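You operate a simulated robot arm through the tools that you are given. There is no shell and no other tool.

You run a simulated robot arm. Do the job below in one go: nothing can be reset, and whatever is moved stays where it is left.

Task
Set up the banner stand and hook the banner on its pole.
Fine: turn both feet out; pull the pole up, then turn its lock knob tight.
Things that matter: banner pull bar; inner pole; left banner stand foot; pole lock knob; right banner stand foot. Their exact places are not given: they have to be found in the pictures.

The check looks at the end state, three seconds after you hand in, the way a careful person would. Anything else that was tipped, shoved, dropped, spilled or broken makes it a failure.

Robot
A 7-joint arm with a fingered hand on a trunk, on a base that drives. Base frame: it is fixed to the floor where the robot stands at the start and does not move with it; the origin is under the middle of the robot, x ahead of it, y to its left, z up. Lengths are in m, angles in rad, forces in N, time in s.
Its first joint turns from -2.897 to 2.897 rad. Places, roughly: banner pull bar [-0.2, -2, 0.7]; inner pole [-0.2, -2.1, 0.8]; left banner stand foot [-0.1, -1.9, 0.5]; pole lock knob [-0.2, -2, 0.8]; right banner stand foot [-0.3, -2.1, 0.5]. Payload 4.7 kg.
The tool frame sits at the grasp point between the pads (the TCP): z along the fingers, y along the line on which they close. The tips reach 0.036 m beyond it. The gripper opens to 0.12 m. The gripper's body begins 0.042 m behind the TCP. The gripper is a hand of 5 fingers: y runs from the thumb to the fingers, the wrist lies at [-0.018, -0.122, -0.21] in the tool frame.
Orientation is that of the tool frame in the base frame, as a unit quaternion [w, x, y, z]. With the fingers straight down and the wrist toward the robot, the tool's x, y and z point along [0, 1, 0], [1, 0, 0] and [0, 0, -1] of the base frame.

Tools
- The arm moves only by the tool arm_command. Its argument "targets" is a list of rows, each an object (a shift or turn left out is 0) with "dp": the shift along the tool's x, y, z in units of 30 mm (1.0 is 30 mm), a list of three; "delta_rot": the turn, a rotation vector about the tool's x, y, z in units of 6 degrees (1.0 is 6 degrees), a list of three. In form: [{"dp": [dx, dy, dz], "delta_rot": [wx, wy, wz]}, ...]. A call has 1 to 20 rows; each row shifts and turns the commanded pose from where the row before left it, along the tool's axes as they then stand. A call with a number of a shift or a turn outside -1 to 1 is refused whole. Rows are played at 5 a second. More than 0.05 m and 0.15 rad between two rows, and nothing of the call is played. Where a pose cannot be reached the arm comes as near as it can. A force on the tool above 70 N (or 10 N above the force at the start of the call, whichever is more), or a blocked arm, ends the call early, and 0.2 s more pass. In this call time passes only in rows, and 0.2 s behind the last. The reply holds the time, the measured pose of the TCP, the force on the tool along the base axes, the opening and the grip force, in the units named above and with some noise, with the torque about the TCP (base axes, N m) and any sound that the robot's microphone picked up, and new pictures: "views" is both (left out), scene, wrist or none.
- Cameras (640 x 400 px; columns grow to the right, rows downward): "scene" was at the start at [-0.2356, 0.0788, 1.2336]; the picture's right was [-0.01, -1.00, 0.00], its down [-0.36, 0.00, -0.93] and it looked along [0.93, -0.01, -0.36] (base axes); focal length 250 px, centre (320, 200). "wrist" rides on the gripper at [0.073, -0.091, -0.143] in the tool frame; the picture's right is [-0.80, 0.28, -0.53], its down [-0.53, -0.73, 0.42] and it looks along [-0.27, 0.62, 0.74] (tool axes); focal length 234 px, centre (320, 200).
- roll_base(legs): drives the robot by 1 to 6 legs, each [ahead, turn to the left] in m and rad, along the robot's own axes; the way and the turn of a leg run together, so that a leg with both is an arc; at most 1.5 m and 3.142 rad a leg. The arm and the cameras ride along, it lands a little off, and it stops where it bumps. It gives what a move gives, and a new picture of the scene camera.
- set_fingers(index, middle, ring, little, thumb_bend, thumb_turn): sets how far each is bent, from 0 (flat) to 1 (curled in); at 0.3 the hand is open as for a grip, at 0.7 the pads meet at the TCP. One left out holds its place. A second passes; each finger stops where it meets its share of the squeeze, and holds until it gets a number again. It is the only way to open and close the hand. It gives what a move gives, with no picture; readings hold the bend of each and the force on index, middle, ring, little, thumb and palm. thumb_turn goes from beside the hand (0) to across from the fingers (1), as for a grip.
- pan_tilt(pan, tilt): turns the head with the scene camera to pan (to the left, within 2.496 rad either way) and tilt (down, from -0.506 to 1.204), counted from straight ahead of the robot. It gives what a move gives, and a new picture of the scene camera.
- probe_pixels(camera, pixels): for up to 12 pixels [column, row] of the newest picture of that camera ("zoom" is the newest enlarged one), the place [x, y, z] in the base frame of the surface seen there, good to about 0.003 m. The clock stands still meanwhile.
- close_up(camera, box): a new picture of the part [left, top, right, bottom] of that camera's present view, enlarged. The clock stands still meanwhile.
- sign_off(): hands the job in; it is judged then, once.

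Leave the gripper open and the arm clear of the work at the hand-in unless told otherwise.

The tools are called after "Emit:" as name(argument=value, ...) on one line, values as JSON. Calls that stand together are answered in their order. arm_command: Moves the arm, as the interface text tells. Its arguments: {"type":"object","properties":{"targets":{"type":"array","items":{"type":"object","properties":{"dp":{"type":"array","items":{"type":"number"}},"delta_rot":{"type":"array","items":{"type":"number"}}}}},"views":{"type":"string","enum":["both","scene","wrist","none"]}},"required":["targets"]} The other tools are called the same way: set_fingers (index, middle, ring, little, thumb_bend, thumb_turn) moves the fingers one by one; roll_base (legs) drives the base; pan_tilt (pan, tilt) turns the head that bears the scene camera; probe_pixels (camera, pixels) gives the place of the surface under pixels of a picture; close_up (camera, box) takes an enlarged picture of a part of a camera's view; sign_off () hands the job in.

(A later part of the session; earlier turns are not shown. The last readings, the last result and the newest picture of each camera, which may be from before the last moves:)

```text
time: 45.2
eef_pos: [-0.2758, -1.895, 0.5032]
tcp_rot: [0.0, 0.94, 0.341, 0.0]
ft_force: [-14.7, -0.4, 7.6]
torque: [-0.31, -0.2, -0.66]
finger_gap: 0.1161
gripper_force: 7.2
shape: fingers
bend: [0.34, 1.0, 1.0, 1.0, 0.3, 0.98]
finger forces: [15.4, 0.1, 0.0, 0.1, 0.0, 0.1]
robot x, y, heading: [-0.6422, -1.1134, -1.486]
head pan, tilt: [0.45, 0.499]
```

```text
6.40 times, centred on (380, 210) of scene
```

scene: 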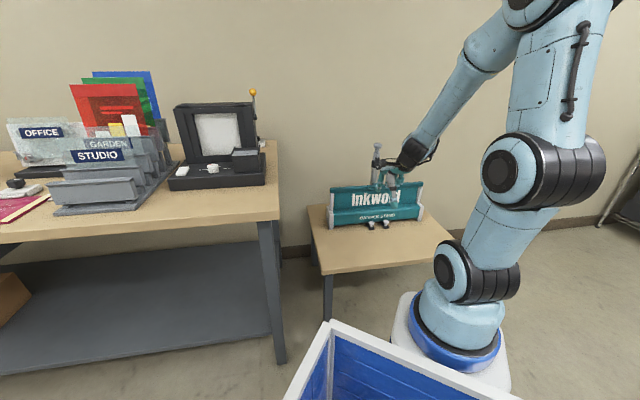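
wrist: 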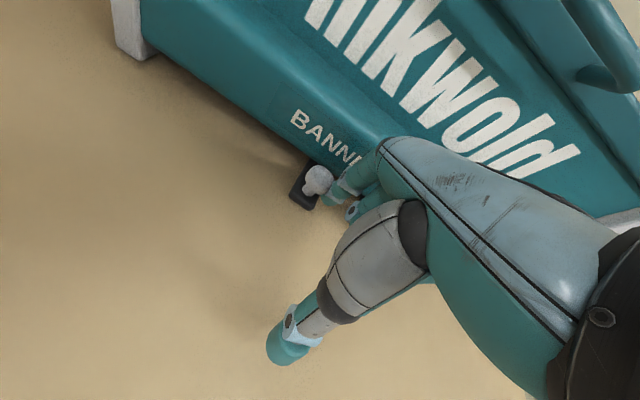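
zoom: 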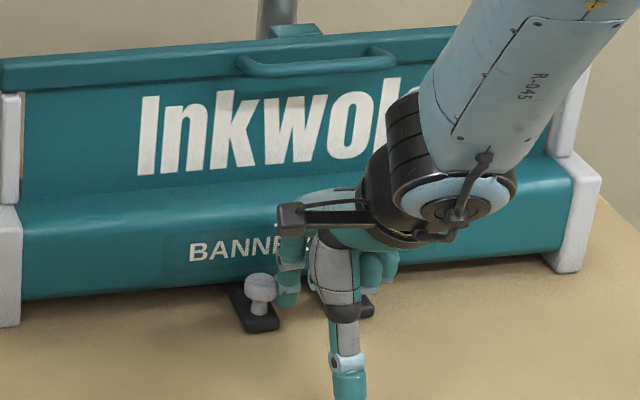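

The force reading shows the finger rode on the front side of the peg (pushing it into the cassette). I back off and check the cassette's face to see how far behind the peg the finger can go.

Emit:
arm_command(targets=[{"dp": [-0.4, 0, 0]}, {"dp": [-0.5, 0, 0]}], views="both")

Emit:
close_up(camera="scene", box=[330, 180, 430, 240])

Emit:
probe_pixels(camera="zoom", pixels=[[200, 285], [200, 270], [160, 290], [262, 282], [252, 282], [276, 282], [262, 302], [262, 318], [242, 300], [300, 295], [230, 285], [100, 285]])

```text
time: 45.8
eef_pos: [-0.2955, -1.9123, 0.5034]
tcp_rot: [0.0, 0.94, 0.342, -0.001]
ft_force: [0.5, -0.5, 0.2]
torque: [0.05, 0.0, 0.02]
finger_gap: 0.122
gripper_force: 0.0
shape: fingers
bend: [0.3, 1.0, 1.0, 1.0, 0.3, 0.98]
finger forces: [0.0, 0.1, 0.1, 0.0, 0.0, 0.0]
robot x, y, heading: [-0.6416, -1.1129, -1.485]
head pan, tilt: [0.45, 0.499]
```

scene: 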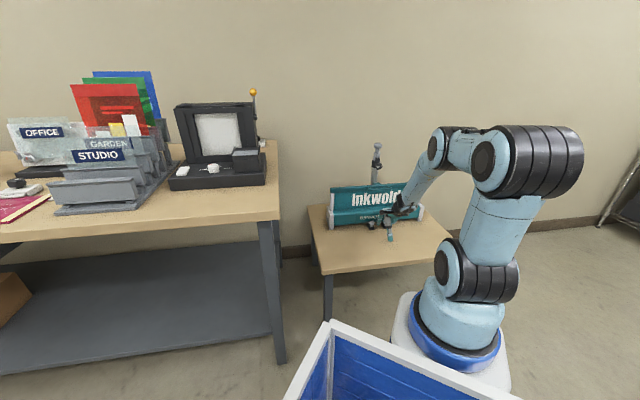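
wrist: 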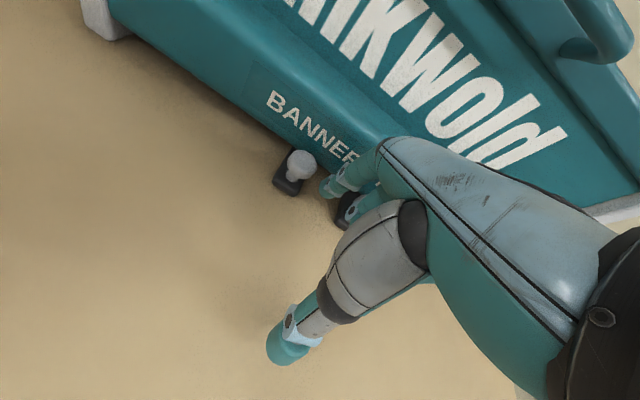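

```text
6.40 times, centred on (380, 210) of scene
```

zoom: 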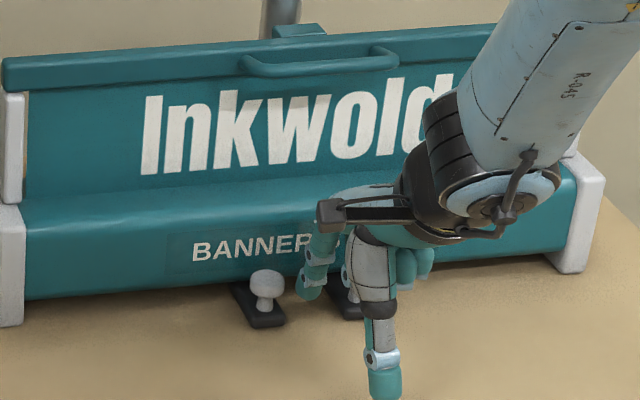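

```text
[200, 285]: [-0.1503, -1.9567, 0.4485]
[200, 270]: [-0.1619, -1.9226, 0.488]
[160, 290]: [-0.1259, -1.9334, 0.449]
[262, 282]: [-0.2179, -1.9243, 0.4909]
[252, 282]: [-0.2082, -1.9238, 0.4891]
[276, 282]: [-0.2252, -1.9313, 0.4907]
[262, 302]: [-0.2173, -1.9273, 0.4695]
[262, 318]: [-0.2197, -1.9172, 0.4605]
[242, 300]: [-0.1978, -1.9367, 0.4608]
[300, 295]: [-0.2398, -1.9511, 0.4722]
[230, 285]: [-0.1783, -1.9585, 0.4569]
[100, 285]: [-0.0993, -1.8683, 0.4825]
```

The push jammed by friction since the peg must swing forward-left around a pivot near the cassette's left end. I put the finger right-behind the peg and then move along the swing direction (left and forward).

Emit:
arm_command(targets=[{"dp": [-0.1, 0.4, 0]}, {"dp": [0.33, 0, 0]}, {"dp": [0.33, 0, 0]}, {"dp": [0.25, -0.36, 0]}, {"dp": [0.25, -0.36, 0]}, {"dp": [0.25, -0.36, 0]}], views="wrist")

Emit:
close_up(camera="scene", box=[330, 180, 430, 240])

```text
time: 47.2
eef_pos: [-0.2798, -1.8707, 0.504]
tcp_rot: [0.0, 0.94, 0.342, 0.0]
ft_force: [-0.1, 0.7, 0.3]
torque: [-0.02, -0.02, 0.0]
finger_gap: 0.1224
gripper_force: 0.0
shape: fingers
bend: [0.3, 1.0, 1.0, 1.0, 0.3, 0.98]
finger forces: [0.0, 0.1, 0.0, 0.0, 0.1, 0.0]
robot x, y, heading: [-0.6441, -1.1106, -1.484]
head pan, tilt: [0.45, 0.499]
```

wrist: 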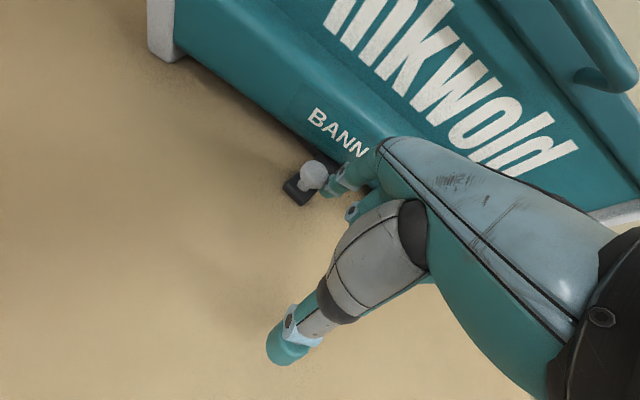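

```text
6.40 times, centred on (380, 210) of scene
```

zoom: 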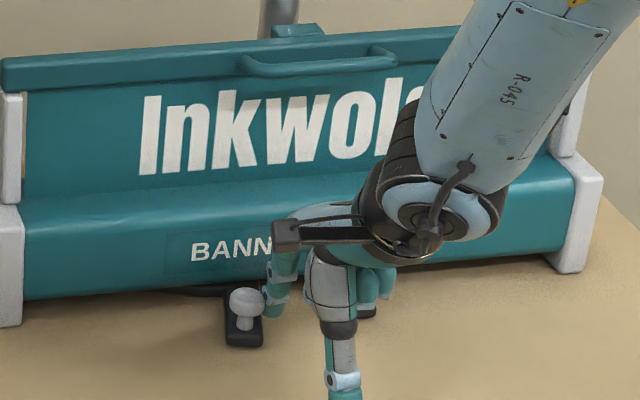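

It works: the peg swung out and the foot bar appears from under the cassette going left. I probe the new peg position and the bar to find the pivot.

Emit:
probe_pixels(camera="zoom", pixels=[[246, 302], [246, 322], [246, 342], [232, 335], [262, 340], [205, 290], [185, 289], [170, 289], [222, 294], [233, 303]])

Emit:
probe_pixels(camera="wrist", pixels=[[314, 175], [297, 200], [284, 186], [310, 205], [308, 158], [285, 148]])

```text
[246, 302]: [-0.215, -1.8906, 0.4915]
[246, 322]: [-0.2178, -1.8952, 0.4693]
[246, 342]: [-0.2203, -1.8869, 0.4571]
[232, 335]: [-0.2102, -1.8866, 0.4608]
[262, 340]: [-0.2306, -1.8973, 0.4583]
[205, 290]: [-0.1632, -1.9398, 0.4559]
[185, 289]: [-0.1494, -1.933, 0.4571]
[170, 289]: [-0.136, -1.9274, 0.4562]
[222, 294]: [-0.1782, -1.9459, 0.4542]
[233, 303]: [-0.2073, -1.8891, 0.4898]
```

```text
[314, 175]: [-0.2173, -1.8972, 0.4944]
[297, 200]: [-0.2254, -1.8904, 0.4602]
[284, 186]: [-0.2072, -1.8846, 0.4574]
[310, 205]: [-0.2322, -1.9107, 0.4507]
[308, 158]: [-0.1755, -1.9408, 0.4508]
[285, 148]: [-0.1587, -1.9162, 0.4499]
```

The fit gives the pivot at about s=0.119, u=−0.015 with radius 0.124, rotated ~16° so far. I keep following the arc for the next ~45°.

Emit:
arm_command(targets=[{"dp": [0.488, -0.208, 0]}, {"dp": [0.488, -0.208, 0]}, {"dp": [0.52, -0.17, 0]}, {"dp": [0.52, -0.17, 0]}, {"dp": [0.545, -0.03, 0]}, {"dp": [0.545, -0.03, 0]}], views="wrist")

Emit:
close_up(camera="scene", box=[310, 180, 430, 250])

```text
time: 48.6
eef_pos: [-0.2293, -1.8006, 0.5054]
tcp_rot: [-0.005, 0.938, 0.347, 0.006]
ft_force: [0.3, 0.0, 0.7]
torque: [0.01, -0.01, -0.01]
finger_gap: 0.1217
gripper_force: 0.1
shape: fingers
bend: [0.3, 1.0, 1.0, 1.0, 0.3, 0.98]
finger forces: [0.0, 0.0, 0.0, 0.1, 0.0, 0.1]
out of reach, approached as far as the arm can: row 6
robot x, y, heading: [-0.6435, -1.111, -1.483]
head pan, tilt: [0.45, 0.499]
```

wrist: 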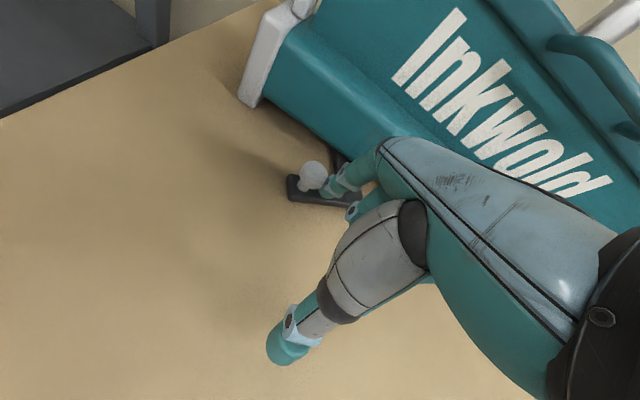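

```text
5.33 times, centred on (370, 215) of scene
```

zoom: 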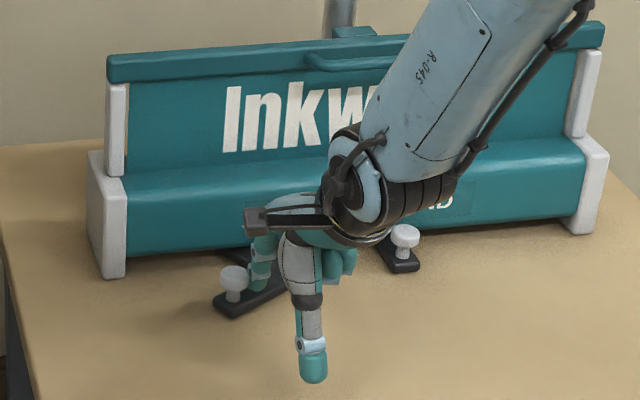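

The arm reached its inner limit at row 6. I lift the finger clear, and back the base off by another 0.16 m before finishing this foot.

Emit:
arm_command(targets=[{"dp": [-0.3, 0, -0.5]}, {"dp": [0, 0, -1]}, {"dp": [0, 0, -1]}, {"dp": [0, 0, -1]}], views="none")

Emit:
roll_base(legs=[[-0.16, 0]])

Emit:
close_up(camera="scene", box=[310, 150, 450, 250])

```text
time: 49.6
eef_pos: [-0.2349, -1.8049, 0.6108]
tcp_rot: [-0.001, 0.94, 0.342, 0.0]
ft_force: [0.0, -0.7, -1.7]
torque: [0.03, -0.02, -0.02]
finger_gap: 0.1221
gripper_force: 0.1
shape: fingers
bend: [0.3, 1.0, 1.0, 1.0, 0.3, 0.98]
finger forces: [0.1, 0.0, 0.0, 0.0, 0.1, 0.1]
robot x, y, heading: [-0.6432, -1.1133, -1.481]
head pan, tilt: [0.45, 0.499]
```

```text
time: 51.0
eef_pos: [-0.2478, -1.6444, 0.6114]
tcp_rot: [0.0, 0.939, 0.343, 0.0]
ft_force: [0.1, 0.6, 0.0]
torque: [-0.01, -0.02, 0.01]
finger_gap: 0.1223
gripper_force: 0.0
shape: fingers
bend: [0.3, 1.0, 1.0, 1.0, 0.3, 0.98]
finger forces: [0.0, 0.1, 0.0, 0.0, 0.0, 0.1]
robot x, y, heading: [-0.6591, -0.9486, -1.481]
head pan, tilt: [0.45, 0.499]
```

scene: 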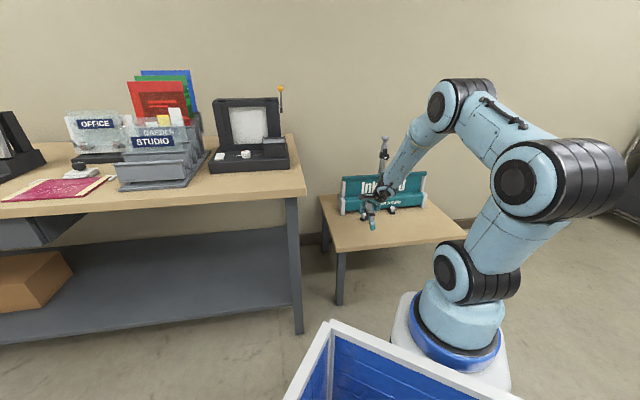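

```text
4.00 times, centred on (380, 200) of scene
```

zoom: 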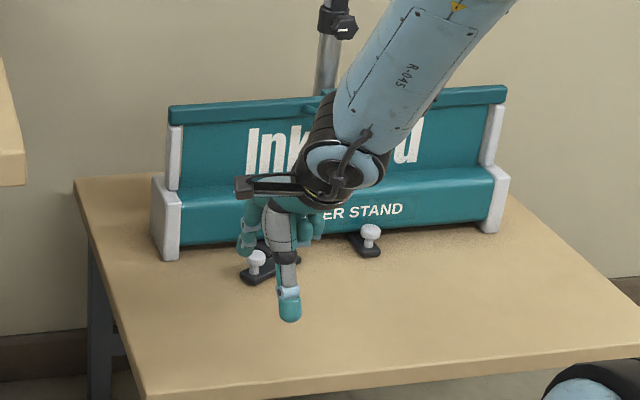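

I probe the left peg's present position and the tab.

Emit:
probe_pixels(camera="zoom", pixels=[[256, 257], [256, 270], [245, 275], [256, 283], [370, 232], [370, 247], [285, 315], [250, 240], [300, 262], [264, 244]])

```text
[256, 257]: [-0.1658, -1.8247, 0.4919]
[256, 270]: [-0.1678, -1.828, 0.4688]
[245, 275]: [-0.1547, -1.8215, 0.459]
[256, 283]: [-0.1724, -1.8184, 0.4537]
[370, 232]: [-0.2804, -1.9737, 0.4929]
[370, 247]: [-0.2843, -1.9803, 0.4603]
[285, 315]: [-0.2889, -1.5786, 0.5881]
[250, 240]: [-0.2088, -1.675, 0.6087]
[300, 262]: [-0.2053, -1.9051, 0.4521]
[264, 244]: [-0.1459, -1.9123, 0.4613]
```

Left peg is at s≈0.135, u≈0.107 — rotated ~56°. I bring the finger down just right of it, then continue the arc to ~90°.

Emit:
arm_command(targets=[{"dp": [-0.7, 0.847, 0]}, {"dp": [-0.7, 0.847, 0]}, {"dp": [-0.7, 0.847, 0]}, {"dp": [-0.7, 0.847, 0]}, {"dp": [-0.7, 0.847, 0]}, {"dp": [0, 0, 0.9]}, {"dp": [0, 0, 0.9]}, {"dp": [0, 0, 0.9]}, {"dp": [0, 0, 0.9]}], views="wrist")

Emit:
close_up(camera="scene", box=[320, 160, 430, 240])

```text
time: 53.0
eef_pos: [-0.2453, -1.8092, 0.5039]
tcp_rot: [0.001, 0.94, 0.342, 0.0]
ft_force: [0.4, -0.5, 0.7]
torque: [-0.02, 0.05, -0.02]
finger_gap: 0.122
gripper_force: 0.0
shape: fingers
bend: [0.3, 1.0, 1.0, 1.0, 0.3, 0.98]
finger forces: [0.0, 0.0, 0.1, 0.0, 0.1, 0.1]
robot x, y, heading: [-0.6574, -0.9487, -1.482]
head pan, tilt: [0.45, 0.499]
```

wrist: 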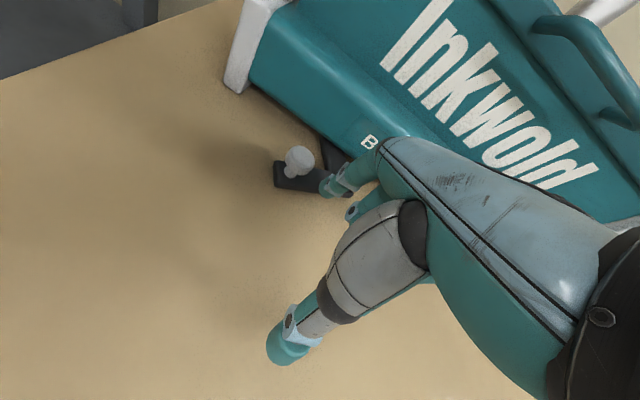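

```text
5.00 times, centred on (375, 200) of scene
```

zoom: 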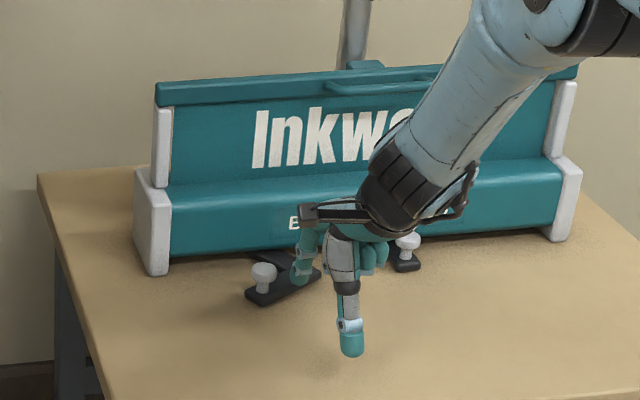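

The finger is right of the peg. I push on along the arc to about 90° in small rows, watching the force.

Emit:
arm_command(targets=[{"dp": [0.457, 0.01, 0]}, {"dp": [0.457, 0.01, 0]}, {"dp": [0.533, 0.112, 0]}, {"dp": [0.533, 0.112, 0]}, {"dp": [0.306, 0.151, 0]}, {"dp": [0.306, 0.151, 0]}], views="wrist")

Emit:
close_up(camera="scene", box=[320, 160, 430, 240])

```text
time: 54.4
eef_pos: [-0.1774, -1.7718, 0.5048]
tcp_rot: [0.0, 0.94, 0.342, 0.0]
ft_force: [-1.2, -0.3, 0.9]
torque: [0.03, 0.04, -0.09]
finger_gap: 0.1209
gripper_force: 0.8
shape: fingers
bend: [0.31, 1.0, 1.0, 1.0, 0.3, 0.98]
finger forces: [1.5, 0.0, 0.0, 0.1, 0.0, 0.1]
robot x, y, heading: [-0.658, -0.9537, -1.479]
head pan, tilt: [0.45, 0.499]
```

wrist: 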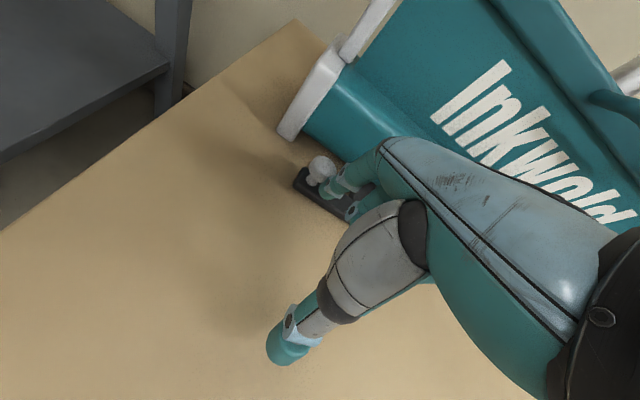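

```text
5.00 times, centred on (375, 200) of scene
```

zoom: 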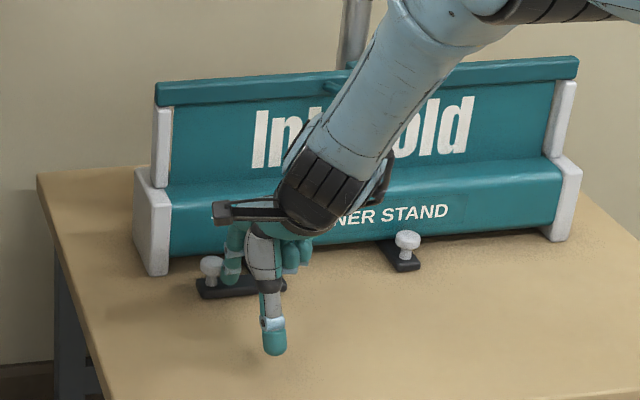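

The tab is now about parallel to the cassette. I probe it to measure the angle.

Emit:
probe_pixels(camera="zoom", pixels=[[210, 262], [211, 278], [200, 293], [283, 290], [197, 283], [230, 297], [265, 293]])

Emit:
probe_pixels(camera="wrist", pixels=[[320, 167], [293, 183], [340, 218], [304, 168], [312, 196], [330, 210]])

```text
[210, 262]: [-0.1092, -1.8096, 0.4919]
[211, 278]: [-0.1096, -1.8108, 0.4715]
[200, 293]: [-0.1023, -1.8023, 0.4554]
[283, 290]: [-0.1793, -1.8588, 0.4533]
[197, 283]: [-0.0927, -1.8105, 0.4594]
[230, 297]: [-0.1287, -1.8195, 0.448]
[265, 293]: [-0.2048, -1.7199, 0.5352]
```

```text
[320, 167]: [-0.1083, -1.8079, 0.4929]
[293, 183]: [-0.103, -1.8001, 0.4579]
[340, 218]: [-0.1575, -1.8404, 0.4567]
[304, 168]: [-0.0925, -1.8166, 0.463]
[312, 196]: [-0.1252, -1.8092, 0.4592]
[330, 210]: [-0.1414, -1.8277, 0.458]
```

It reads roughly 85–92°. I nudge a bit further along the arc to feel for the stop.

Emit:
arm_command(targets=[{"dp": [0.16, 0.13, 0]}, {"dp": [0.16, 0.13, 0]}], views="wrist")

Emit:
close_up(camera="scene", box=[320, 160, 430, 240])

```text
time: 55.0
eef_pos: [-0.1652, -1.7721, 0.503]
tcp_rot: [0.001, 0.94, 0.342, 0.0]
ft_force: [-18.8, -0.6, 3.5]
torque: [-0.17, 0.22, -0.86]
finger_gap: 0.111
gripper_force: 8.6
shape: fingers
bend: [0.38, 1.0, 1.0, 1.0, 0.3, 0.98]
finger forces: [18.3, 0.0, 0.0, 0.0, 0.0, 0.0]
robot x, y, heading: [-0.6599, -0.9505, -1.486]
head pan, tilt: [0.45, 0.499]
```

wrist: 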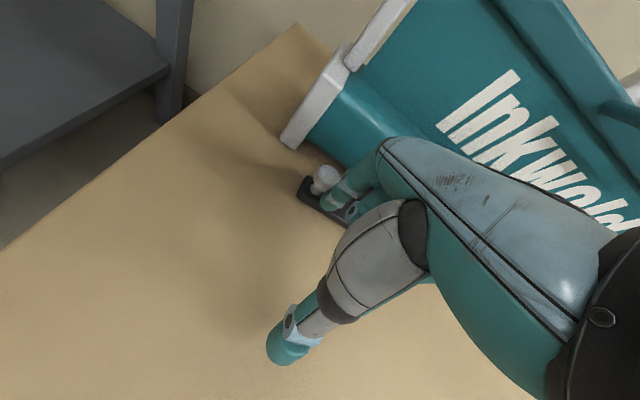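

```text
5.00 times, centred on (375, 200) of scene
```

zoom: 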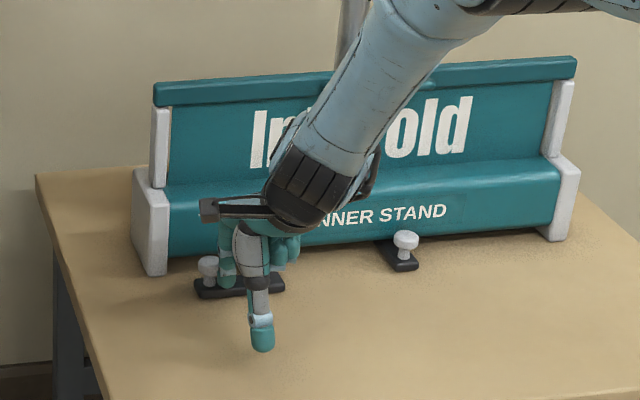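

A stop is felt (≈18 N) at ~90°: left foot is out. I release, lift, move right to the space left of the right peg, and lower again.

Emit:
arm_command(targets=[{"dp": [-0.6, 0, 0]}, {"dp": [0, 0, -1]}, {"dp": [0, 0, -1]}, {"dp": [-0.96, 0.1, 0]}, {"dp": [-0.96, 0.1, 0]}, {"dp": [-0.96, 0.1, 0]}, {"dp": [-0.96, 0.1, 0]}, {"dp": [-0.96, 0.1, 0]}, {"dp": [-0.96, 0.1, 0]}, {"dp": [0, 0, 1]}, {"dp": [0, 0, 1]}], views="wrist")

Emit:
close_up(camera="scene", box=[320, 160, 430, 240])

```text
time: 57.4
eef_pos: [-0.2995, -1.9089, 0.5019]
tcp_rot: [0.0, 0.939, 0.343, 0.001]
ft_force: [0.4, -0.5, 2.0]
torque: [0.04, 0.03, 0.0]
finger_gap: 0.1222
gripper_force: 0.0
shape: fingers
bend: [0.3, 1.0, 1.0, 1.0, 0.3, 0.98]
finger forces: [0.0, 0.0, 0.1, 0.1, 0.1, 0.1]
robot x, y, heading: [-0.6572, -0.9486, -1.477]
head pan, tilt: [0.45, 0.499]
```

wrist: 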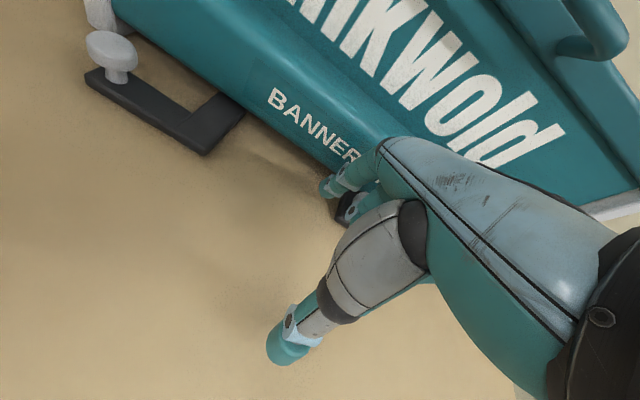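

```text
5.00 times, centred on (375, 200) of scene
```

zoom: 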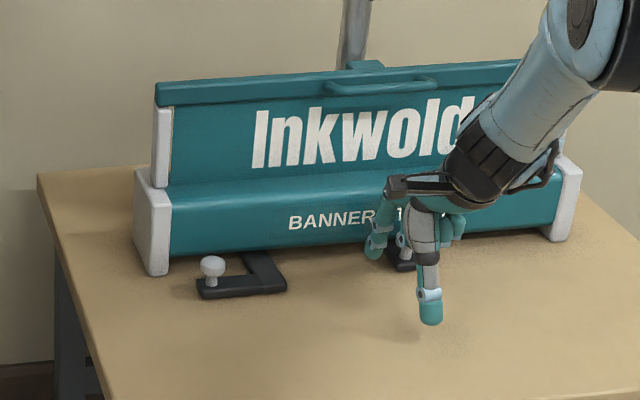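

The left foot clearly stands out now. I check its angle and the right peg's location.

Emit:
probe_pixels(camera="wrist", pixels=[[204, 152], [243, 112], [90, 82], [150, 120], [187, 112], [217, 94], [110, 40], [340, 210], [345, 220], [330, 190]])

Emit:
probe_pixels(camera="zoom", pixels=[[404, 240], [404, 258], [376, 255], [370, 245], [212, 265], [430, 315], [398, 262]])

```text
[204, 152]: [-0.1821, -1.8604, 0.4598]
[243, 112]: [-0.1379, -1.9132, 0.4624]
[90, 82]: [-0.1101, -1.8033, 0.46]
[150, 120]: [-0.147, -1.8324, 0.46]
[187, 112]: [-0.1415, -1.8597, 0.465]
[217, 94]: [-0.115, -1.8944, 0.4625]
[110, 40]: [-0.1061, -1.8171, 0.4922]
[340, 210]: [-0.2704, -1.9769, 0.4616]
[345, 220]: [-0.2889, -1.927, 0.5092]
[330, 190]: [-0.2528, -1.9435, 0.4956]
```

```text
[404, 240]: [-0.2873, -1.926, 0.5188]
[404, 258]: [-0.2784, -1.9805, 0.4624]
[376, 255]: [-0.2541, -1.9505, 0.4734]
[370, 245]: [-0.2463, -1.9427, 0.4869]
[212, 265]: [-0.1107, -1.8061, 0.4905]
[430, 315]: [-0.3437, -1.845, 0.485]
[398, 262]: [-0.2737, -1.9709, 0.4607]
```

Left foot's bar is exactly perpendicular (90°). Now the right foot, mirrored: finger to left-behind of the right peg, then swing right-forward along its arc.

Emit:
arm_command(targets=[{"dp": [0, 0.5, 0]}, {"dp": [-0.5, 0, 0]}, {"dp": [-0.5, 0, 0]}, {"dp": [-0.385, -0.413, 0]}, {"dp": [-0.385, -0.413, 0]}], views="wrist")

Emit:
close_up(camera="scene", box=[320, 160, 430, 240])

```text
time: 58.6
eef_pos: [-0.3443, -1.9357, 0.5021]
tcp_rot: [0.0, 0.939, 0.343, 0.0]
ft_force: [-0.5, -0.1, -0.4]
torque: [0.01, 0.03, -0.04]
finger_gap: 0.1224
gripper_force: 0.1
shape: fingers
bend: [0.3, 1.0, 1.0, 1.0, 0.3, 0.98]
finger forces: [0.0, 0.1, 0.0, 0.0, 0.1, 0.0]
robot x, y, heading: [-0.6585, -0.9474, -1.476]
head pan, tilt: [0.45, 0.499]
```

wrist: 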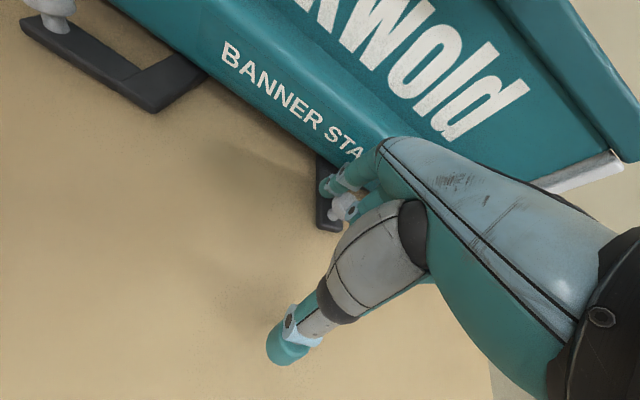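

```text
5.00 times, centred on (375, 200) of scene
```

zoom: 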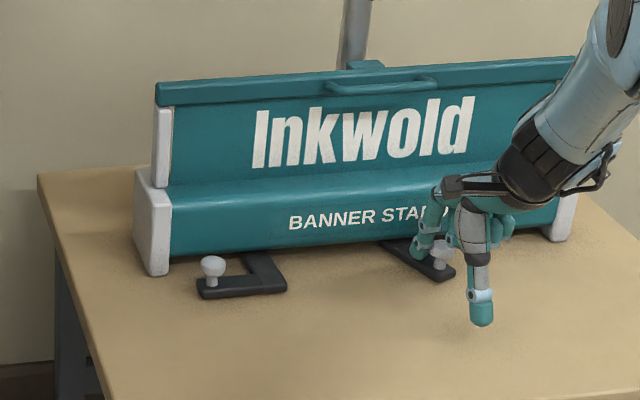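

The right foot is swinging too. I continue along the arc.

Emit:
arm_command(targets=[{"dp": [-0.45, -0.305, 0]}, {"dp": [-0.45, -0.305, 0]}, {"dp": [-0.515, -0.18, 0]}, {"dp": [-0.515, -0.18, 0]}, {"dp": [-0.545, -0.04, 0]}, {"dp": [-0.545, -0.04, 0]}], views="wrist")

Emit:
close_up(camera="scene", box=[320, 160, 430, 240])

```text
time: 60.0
eef_pos: [-0.437, -1.9705, 0.5031]
tcp_rot: [0.0, 0.94, 0.342, 0.001]
ft_force: [-1.0, 0.6, 0.1]
torque: [-0.03, 0.04, 0.0]
finger_gap: 0.1221
gripper_force: 0.0
shape: fingers
bend: [0.3, 1.0, 1.0, 1.0, 0.3, 0.98]
finger forces: [0.1, 0.1, 0.1, 0.1, 0.1, 0.0]
robot x, y, heading: [-0.6568, -0.9538, -1.482]
head pan, tilt: [0.45, 0.499]
```

wrist: 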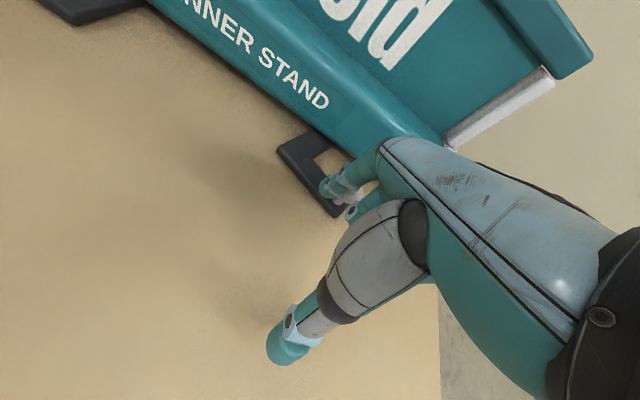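

```text
5.00 times, centred on (375, 200) of scene
```

zoom: 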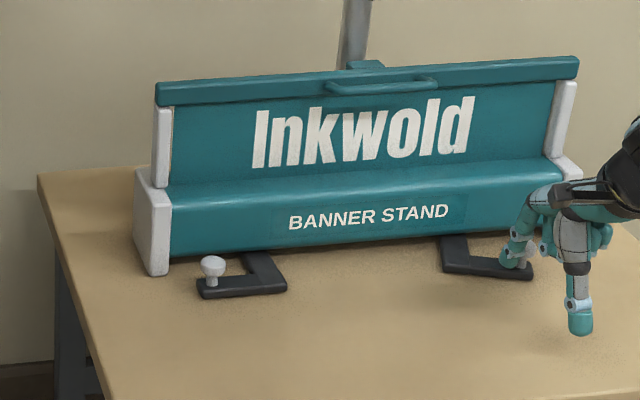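

Nearly there; I continue toward 90° in small rows, watching the force.

Emit:
arm_command(targets=[{"dp": [-0.52, 0.085, 0]}, {"dp": [-0.52, 0.085, 0]}, {"dp": [-0.285, 0.132, 0]}, {"dp": [-0.285, 0.132, 0]}], views="wrist")

Emit:
close_up(camera="scene", box=[320, 160, 430, 240])

```text
time: 61.0
eef_pos: [-0.4631, -2.0113, 0.5015]
tcp_rot: [-0.001, 0.94, 0.342, 0.0]
ft_force: [0.5, 3.5, -2.1]
torque: [0.15, 0.07, 0.15]
finger_gap: 0.1196
gripper_force: 1.7
shape: fingers
bend: [0.32, 1.0, 1.0, 1.0, 0.3, 0.98]
finger forces: [3.3, 0.1, 0.0, 0.1, 0.1, 0.1]
robot x, y, heading: [-0.6596, -0.9537, -1.481]
head pan, tilt: [0.45, 0.499]
```

wrist: 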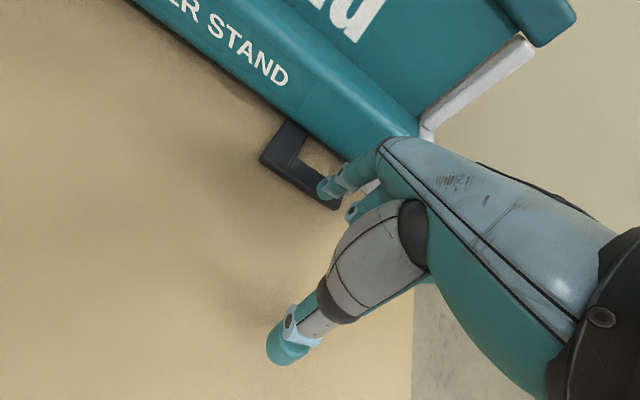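

```text
5.00 times, centred on (375, 200) of scene
```

zoom: 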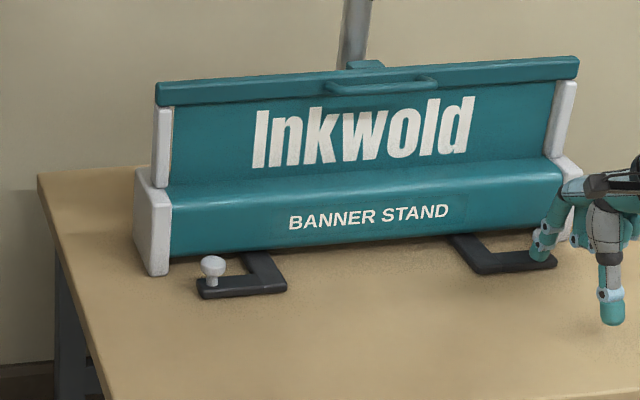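

I measure the right foot's bar edge angle.

Emit:
probe_pixels(camera="wrist", pixels=[[264, 158], [286, 124], [275, 142], [300, 185], [330, 205], [294, 152], [304, 140]])

Emit:
probe_pixels(camera="zoom", pixels=[[478, 270], [555, 262], [516, 267], [460, 240], [476, 262], [510, 255], [490, 240]])

```text
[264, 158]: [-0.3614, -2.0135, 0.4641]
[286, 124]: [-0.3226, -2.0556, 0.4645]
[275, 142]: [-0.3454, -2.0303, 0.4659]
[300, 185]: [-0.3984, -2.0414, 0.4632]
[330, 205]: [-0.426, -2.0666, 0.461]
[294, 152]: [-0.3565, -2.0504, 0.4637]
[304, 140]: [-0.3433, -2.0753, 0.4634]
```

```text
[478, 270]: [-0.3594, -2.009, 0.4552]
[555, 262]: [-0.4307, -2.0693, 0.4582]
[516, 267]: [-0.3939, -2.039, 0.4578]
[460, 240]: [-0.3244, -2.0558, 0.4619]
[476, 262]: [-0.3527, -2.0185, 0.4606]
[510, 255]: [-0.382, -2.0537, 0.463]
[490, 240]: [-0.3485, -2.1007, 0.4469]
```

It's at ~90° already. One small nudge more to confirm the stop.

Emit:
arm_command(targets=[{"dp": [-0.16, 0.12, 0]}, {"dp": [-0.1, 0.08, 0]}], views="none")

```text
time: 61.6
eef_pos: [-0.4658, -2.0196, 0.5023]
tcp_rot: [-0.002, 0.939, 0.344, 0.001]
ft_force: [0.1, 13.5, -0.7]
torque: [0.25, 0.01, 0.62]
finger_gap: 0.1119
gripper_force: 6.8
shape: fingers
bend: [0.37, 1.0, 1.0, 1.0, 0.3, 0.98]
finger forces: [12.5, 0.2, 0.0, 0.0, 0.1, 0.0]
robot x, y, heading: [-0.6599, -0.9514, -1.482]
head pan, tilt: [0.45, 0.499]
```

The stop is confirmed (right foot at 90°). I release, lift the hand well up and back away in front of the stand.

Emit:
arm_command(targets=[{"dp": [0.6, -0.6, 0]}, {"dp": [0, -0.3, -1]}, {"dp": [0, -0.5, -1]}, {"dp": [0.3, -0.5, -1]}, {"dp": [0.3, -0.5, -1]}, {"dp": [0.3, -0.5, -1]}, {"dp": [0.3, -0.5, -1]}, {"dp": [0.3, -0.5, -1]}, {"dp": [0.3, -0.5, -1]}, {"dp": [0.3, -0.5, -1]}, {"dp": [0.3, -0.5, -1]}, {"dp": [0.3, -0.5, -1]}, {"dp": [0.3, -0.5, -1]}, {"dp": [0.3, -0.5, -1]}, {"dp": [0.3, -0.5, -1]}], views="wrist")

Emit:
set_fingers(index=0.3, middle=0.3, ring=0.3, little=0.3)

Emit:
close_up(camera="scene", box=[310, 120, 450, 240])

```text
time: 64.8
eef_pos: [-0.5126, -1.7685, 0.9247]
tcp_rot: [-0.001, 0.94, 0.342, 0.001]
ft_force: [0.3, -1.6, -0.9]
torque: [0.03, -0.05, -0.03]
finger_gap: 0.122
gripper_force: 0.2
shape: fingers
bend: [0.3, 1.0, 1.0, 1.0, 0.3, 0.98]
finger forces: [0.0, 0.0, 0.0, 0.0, 0.0, 0.0]
robot x, y, heading: [-0.6564, -0.9501, -1.478]
head pan, tilt: [0.45, 0.499]
```

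wrist: 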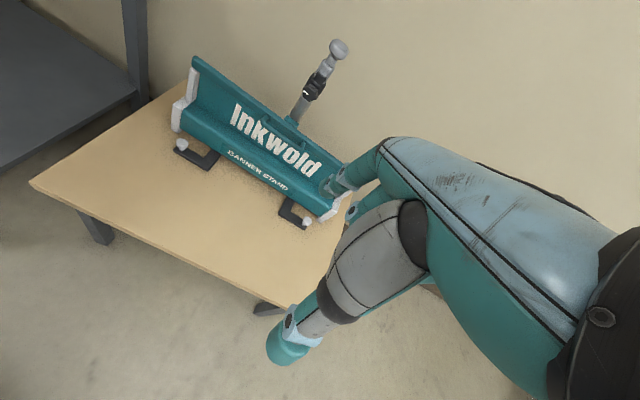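

```text
time: 65.8
eef_pos: [-0.5115, -1.7689, 0.9247]
tcp_rot: [0.0, 0.939, 0.343, 0.0]
ft_force: [0.4, 0.3, 0.4]
torque: [0.01, -0.01, -0.01]
finger_gap: 0.1225
gripper_force: 0.1
shape: fingers
bend: [0.3, 0.3, 0.3, 0.3, 0.3, 0.98]
finger forces: [0.1, 0.0, 0.1, 0.0, 0.0, 0.1]
robot x, y, heading: [-0.6569, -0.9512, -1.482]
head pan, tilt: [0.45, 0.499]
```

```text
3.33 times, centred on (380, 180) of scene
```

zoom: 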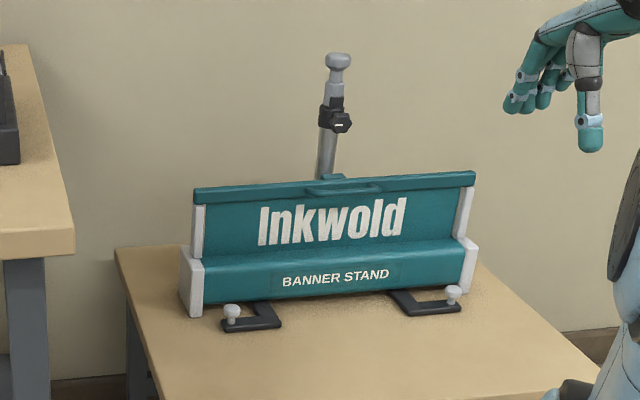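

Both feet are out. I drive the base ahead 0.30 m for the upper work.

Emit:
roll_base(legs=[[0.3, 0]])

Emit:
close_up(camera="wrist", box=[160, 0, 400, 150])

```text
time: 67.8
eef_pos: [-0.4814, -2.0645, 0.9251]
tcp_rot: [0.0, 0.939, 0.345, 0.0]
ft_force: [0.3, 0.3, -0.2]
torque: [-0.01, 0.04, -0.01]
finger_gap: 0.122
gripper_force: 0.0
shape: fingers
bend: [0.3, 0.3, 0.3, 0.3, 0.3, 0.98]
finger forces: [0.1, 0.0, 0.0, 0.0, 0.1, 0.0]
robot x, y, heading: [-0.6325, -1.2515, -1.478]
head pan, tilt: [0.45, 0.499]
```

scene: 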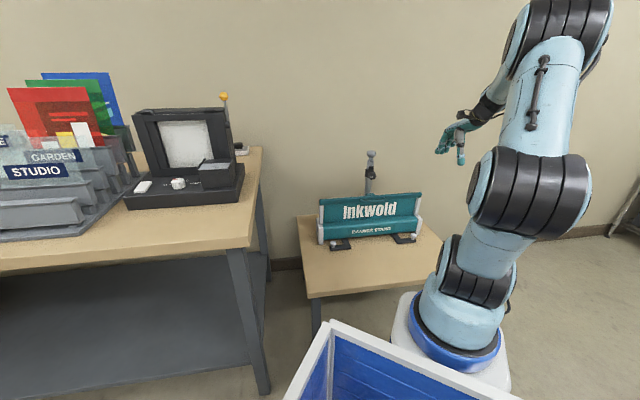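

```text
2.67 times, centred on (280, 75) of wrist
```

zoom: 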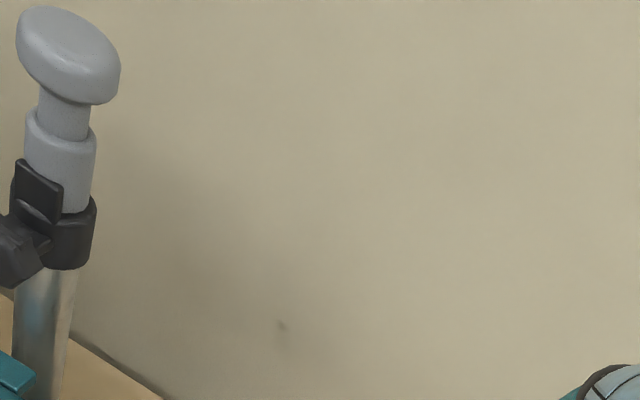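

I probe the pole head, neck and the cylinder below for the grasp.

Emit:
probe_pixels(camera="zoom", pixels=[[68, 30], [30, 45], [115, 80], [70, 85], [65, 115], [45, 110], [85, 120], [60, 145], [35, 155], [90, 165], [60, 190], [50, 300]])

Emit:
close_up(camera="scene", box=[340, 140, 404, 200])

Emit:
probe_pixels(camera="zoom", pixels=[[310, 110], [310, 140], [310, 170], [310, 200], [290, 125], [330, 125], [300, 250], [325, 250], [310, 290], [300, 320], [340, 270], [310, 350]])

```text
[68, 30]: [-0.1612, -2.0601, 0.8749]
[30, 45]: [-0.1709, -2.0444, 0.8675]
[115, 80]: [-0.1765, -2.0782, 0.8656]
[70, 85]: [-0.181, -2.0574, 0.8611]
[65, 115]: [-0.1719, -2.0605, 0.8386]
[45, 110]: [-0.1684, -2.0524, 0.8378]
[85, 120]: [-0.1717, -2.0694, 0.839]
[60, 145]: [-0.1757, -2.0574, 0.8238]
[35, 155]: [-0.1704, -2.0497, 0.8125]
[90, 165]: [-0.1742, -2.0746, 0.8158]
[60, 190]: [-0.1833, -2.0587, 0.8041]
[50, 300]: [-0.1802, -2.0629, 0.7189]
```

```text
6.67 times, centred on (372, 170) of scene
```

zoom: 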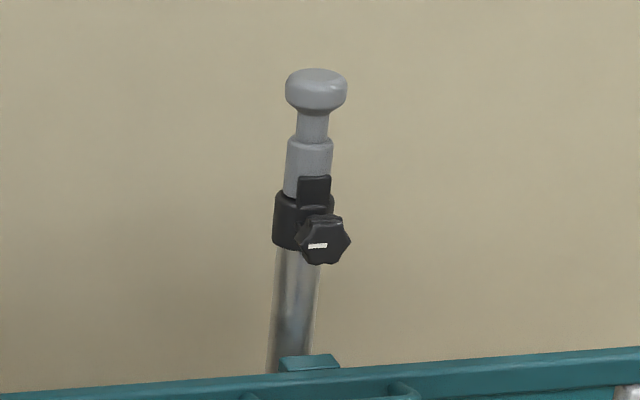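

```text
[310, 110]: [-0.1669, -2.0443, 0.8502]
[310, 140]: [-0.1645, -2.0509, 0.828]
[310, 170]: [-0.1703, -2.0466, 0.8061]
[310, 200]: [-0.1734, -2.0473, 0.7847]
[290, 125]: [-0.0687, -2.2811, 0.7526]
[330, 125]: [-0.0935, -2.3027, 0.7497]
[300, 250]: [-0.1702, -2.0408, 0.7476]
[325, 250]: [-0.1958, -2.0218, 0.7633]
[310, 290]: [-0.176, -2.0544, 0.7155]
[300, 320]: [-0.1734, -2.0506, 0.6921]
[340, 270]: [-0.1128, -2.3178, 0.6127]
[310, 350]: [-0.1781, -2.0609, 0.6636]
```

Pole axis is at about (-0.163, -2.062), head Ø0.044 at z 0.85–0.876, neck Ø0.021 beneath. I raise the hand and move it over the head with the open hand.

Emit:
arm_command(targets=[{"dp": [0, 0, -1]}, {"dp": [0, 0, -1]}, {"dp": [0.9975, 0.848, 0]}, {"dp": [0.9975, 0.848, 0]}, {"dp": [0.9975, 0.848, 0]}, {"dp": [0.9975, 0.848, 0]}, {"dp": [0.9975, 0.848, 0]}, {"dp": [0.9975, 0.848, 0]}, {"dp": [0.9975, 0.848, 0]}, {"dp": [0.9975, 0.848, 0]}], views="both")

Emit:
close_up(camera="scene", box=[320, 100, 440, 190])

```text
time: 70.0
eef_pos: [-0.1675, -2.0649, 0.9888]
tcp_rot: [0.0, 0.939, 0.344, 0.0]
ft_force: [-0.1, 0.1, 0.3]
torque: [-0.01, -0.01, -0.01]
finger_gap: 0.122
gripper_force: 0.1
shape: fingers
bend: [0.3, 0.3, 0.3, 0.3, 0.3, 0.98]
finger forces: [0.0, 0.1, 0.0, 0.0, 0.2, 0.0]
robot x, y, heading: [-0.6311, -1.2485, -1.479]
head pan, tilt: [0.45, 0.499]
```

scene: 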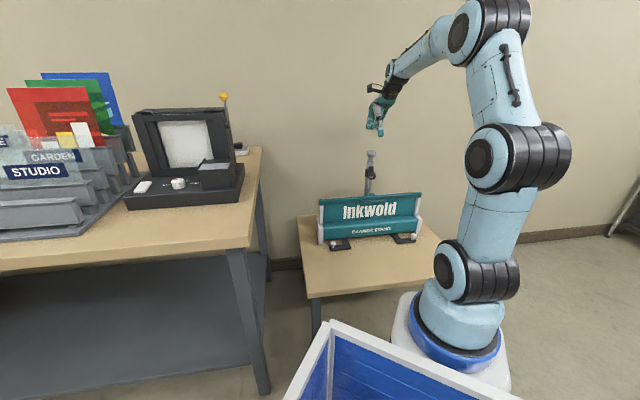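
wrist: 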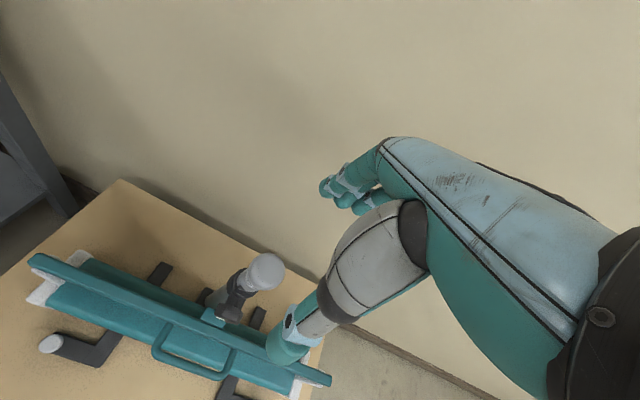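

```text
4.44 times, centred on (380, 145) of scene
```

zoom: 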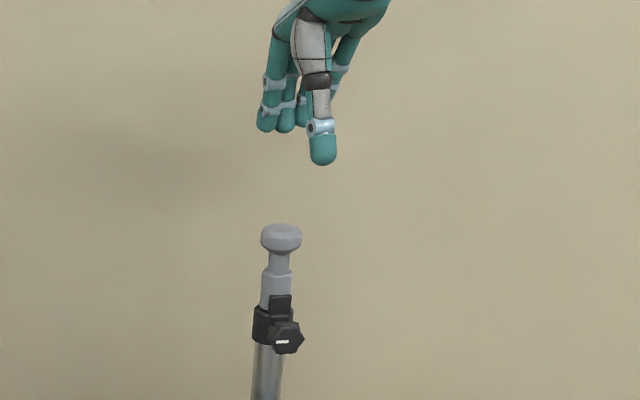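

The wrist camera now looks down on the stand; I take a close-up of the clip and pole from above.

Emit:
close_up(camera="wrist", box=[130, 230, 310, 390])

Emit:
probe_pixels(camera="wrist", pixels=[[265, 268], [250, 262], [282, 275], [330, 185], [285, 350], [265, 285]])

```text
2.50 times, centred on (220, 310) of wrist
```

zoom: 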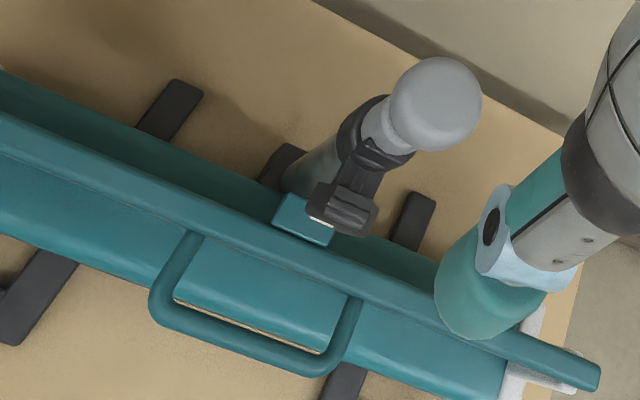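

```text
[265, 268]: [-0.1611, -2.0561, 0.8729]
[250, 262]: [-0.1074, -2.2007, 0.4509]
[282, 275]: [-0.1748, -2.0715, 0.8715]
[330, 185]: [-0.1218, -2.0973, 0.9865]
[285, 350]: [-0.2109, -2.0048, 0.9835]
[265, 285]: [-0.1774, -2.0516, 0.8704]
```

Head is centred under the TCP (offset ~5 mm in x). I descend so the pads come level with the neck, just below the head (TCP z≈0.845).

Emit:
arm_command(targets=[{"dp": [0, 0, 1]}, {"dp": [0, 0, 1]}, {"dp": [0, 0, 1]}, {"dp": [0, 0, 1]}, {"dp": [0, 0, 0.75]}], views="both")

Emit:
close_up(camera="scene", box=[330, 110, 430, 190])

```text
time: 71.2
eef_pos: [-0.1691, -2.0654, 0.8455]
tcp_rot: [0.001, 0.939, 0.344, 0.0]
ft_force: [-0.8, 0.0, -0.5]
torque: [-0.03, -0.01, -0.01]
finger_gap: 0.1221
gripper_force: 0.0
shape: fingers
bend: [0.3, 0.3, 0.3, 0.3, 0.3, 0.98]
finger forces: [0.1, 0.0, 0.0, 0.0, 0.1, 0.0]
robot x, y, heading: [-0.6309, -1.2479, -1.486]
head pan, tilt: [0.45, 0.499]
```

scene: 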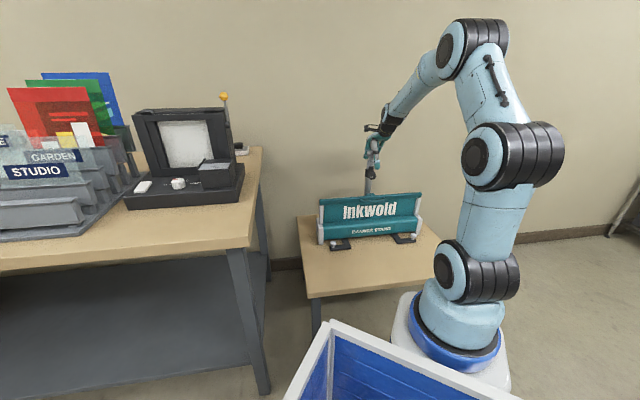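
wrist: 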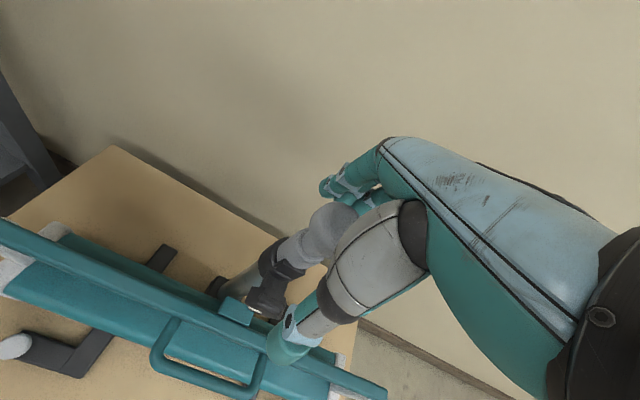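

```text
5.00 times, centred on (380, 150) of scene
```

zoom: 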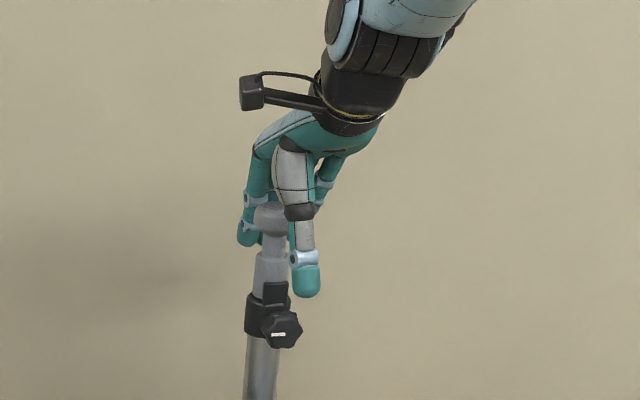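

The head is between thumb and fingers. I close the hand on the neck.

Emit:
set_fingers(index=0.7, middle=0.7, ring=0.7, little=0.7, thumb_bend=0.7)

Emit:
close_up(camera="scene", box=[330, 110, 430, 190])

Emit:
close_up(camera="wrist", box=[220, 150, 420, 300])

```text
time: 72.2
eef_pos: [-0.1683, -2.0642, 0.8449]
tcp_rot: [-0.001, 0.939, 0.344, 0.0]
ft_force: [1.6, -3.3, -1.6]
torque: [-0.09, -0.04, 0.01]
finger_gap: 0.0293
gripper_force: 8.7
shape: fingers
bend: [0.61, 0.68, 0.7, 0.7, 0.63, 0.97]
finger forces: [8.2, 2.2, 0.1, 0.0, 7.2, 0.0]
robot x, y, heading: [-0.6319, -1.2473, -1.476]
head pan, tilt: [0.45, 0.499]
```

```text
5.00 times, centred on (380, 150) of scene
```

zoom: 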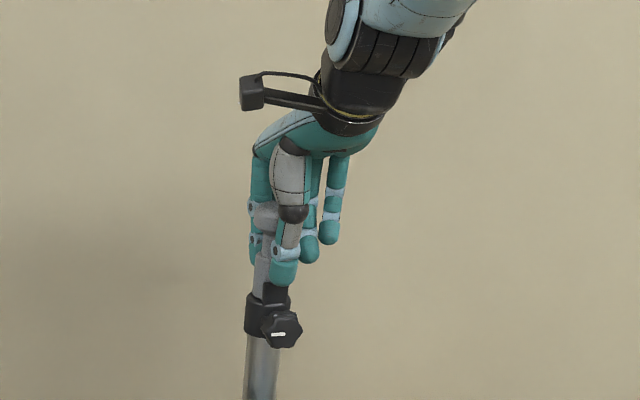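

```text
2.67 times, centred on (320, 225) of wrist
```

zoom: 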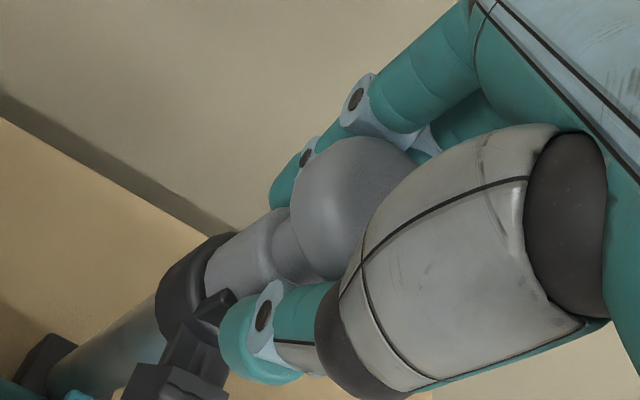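

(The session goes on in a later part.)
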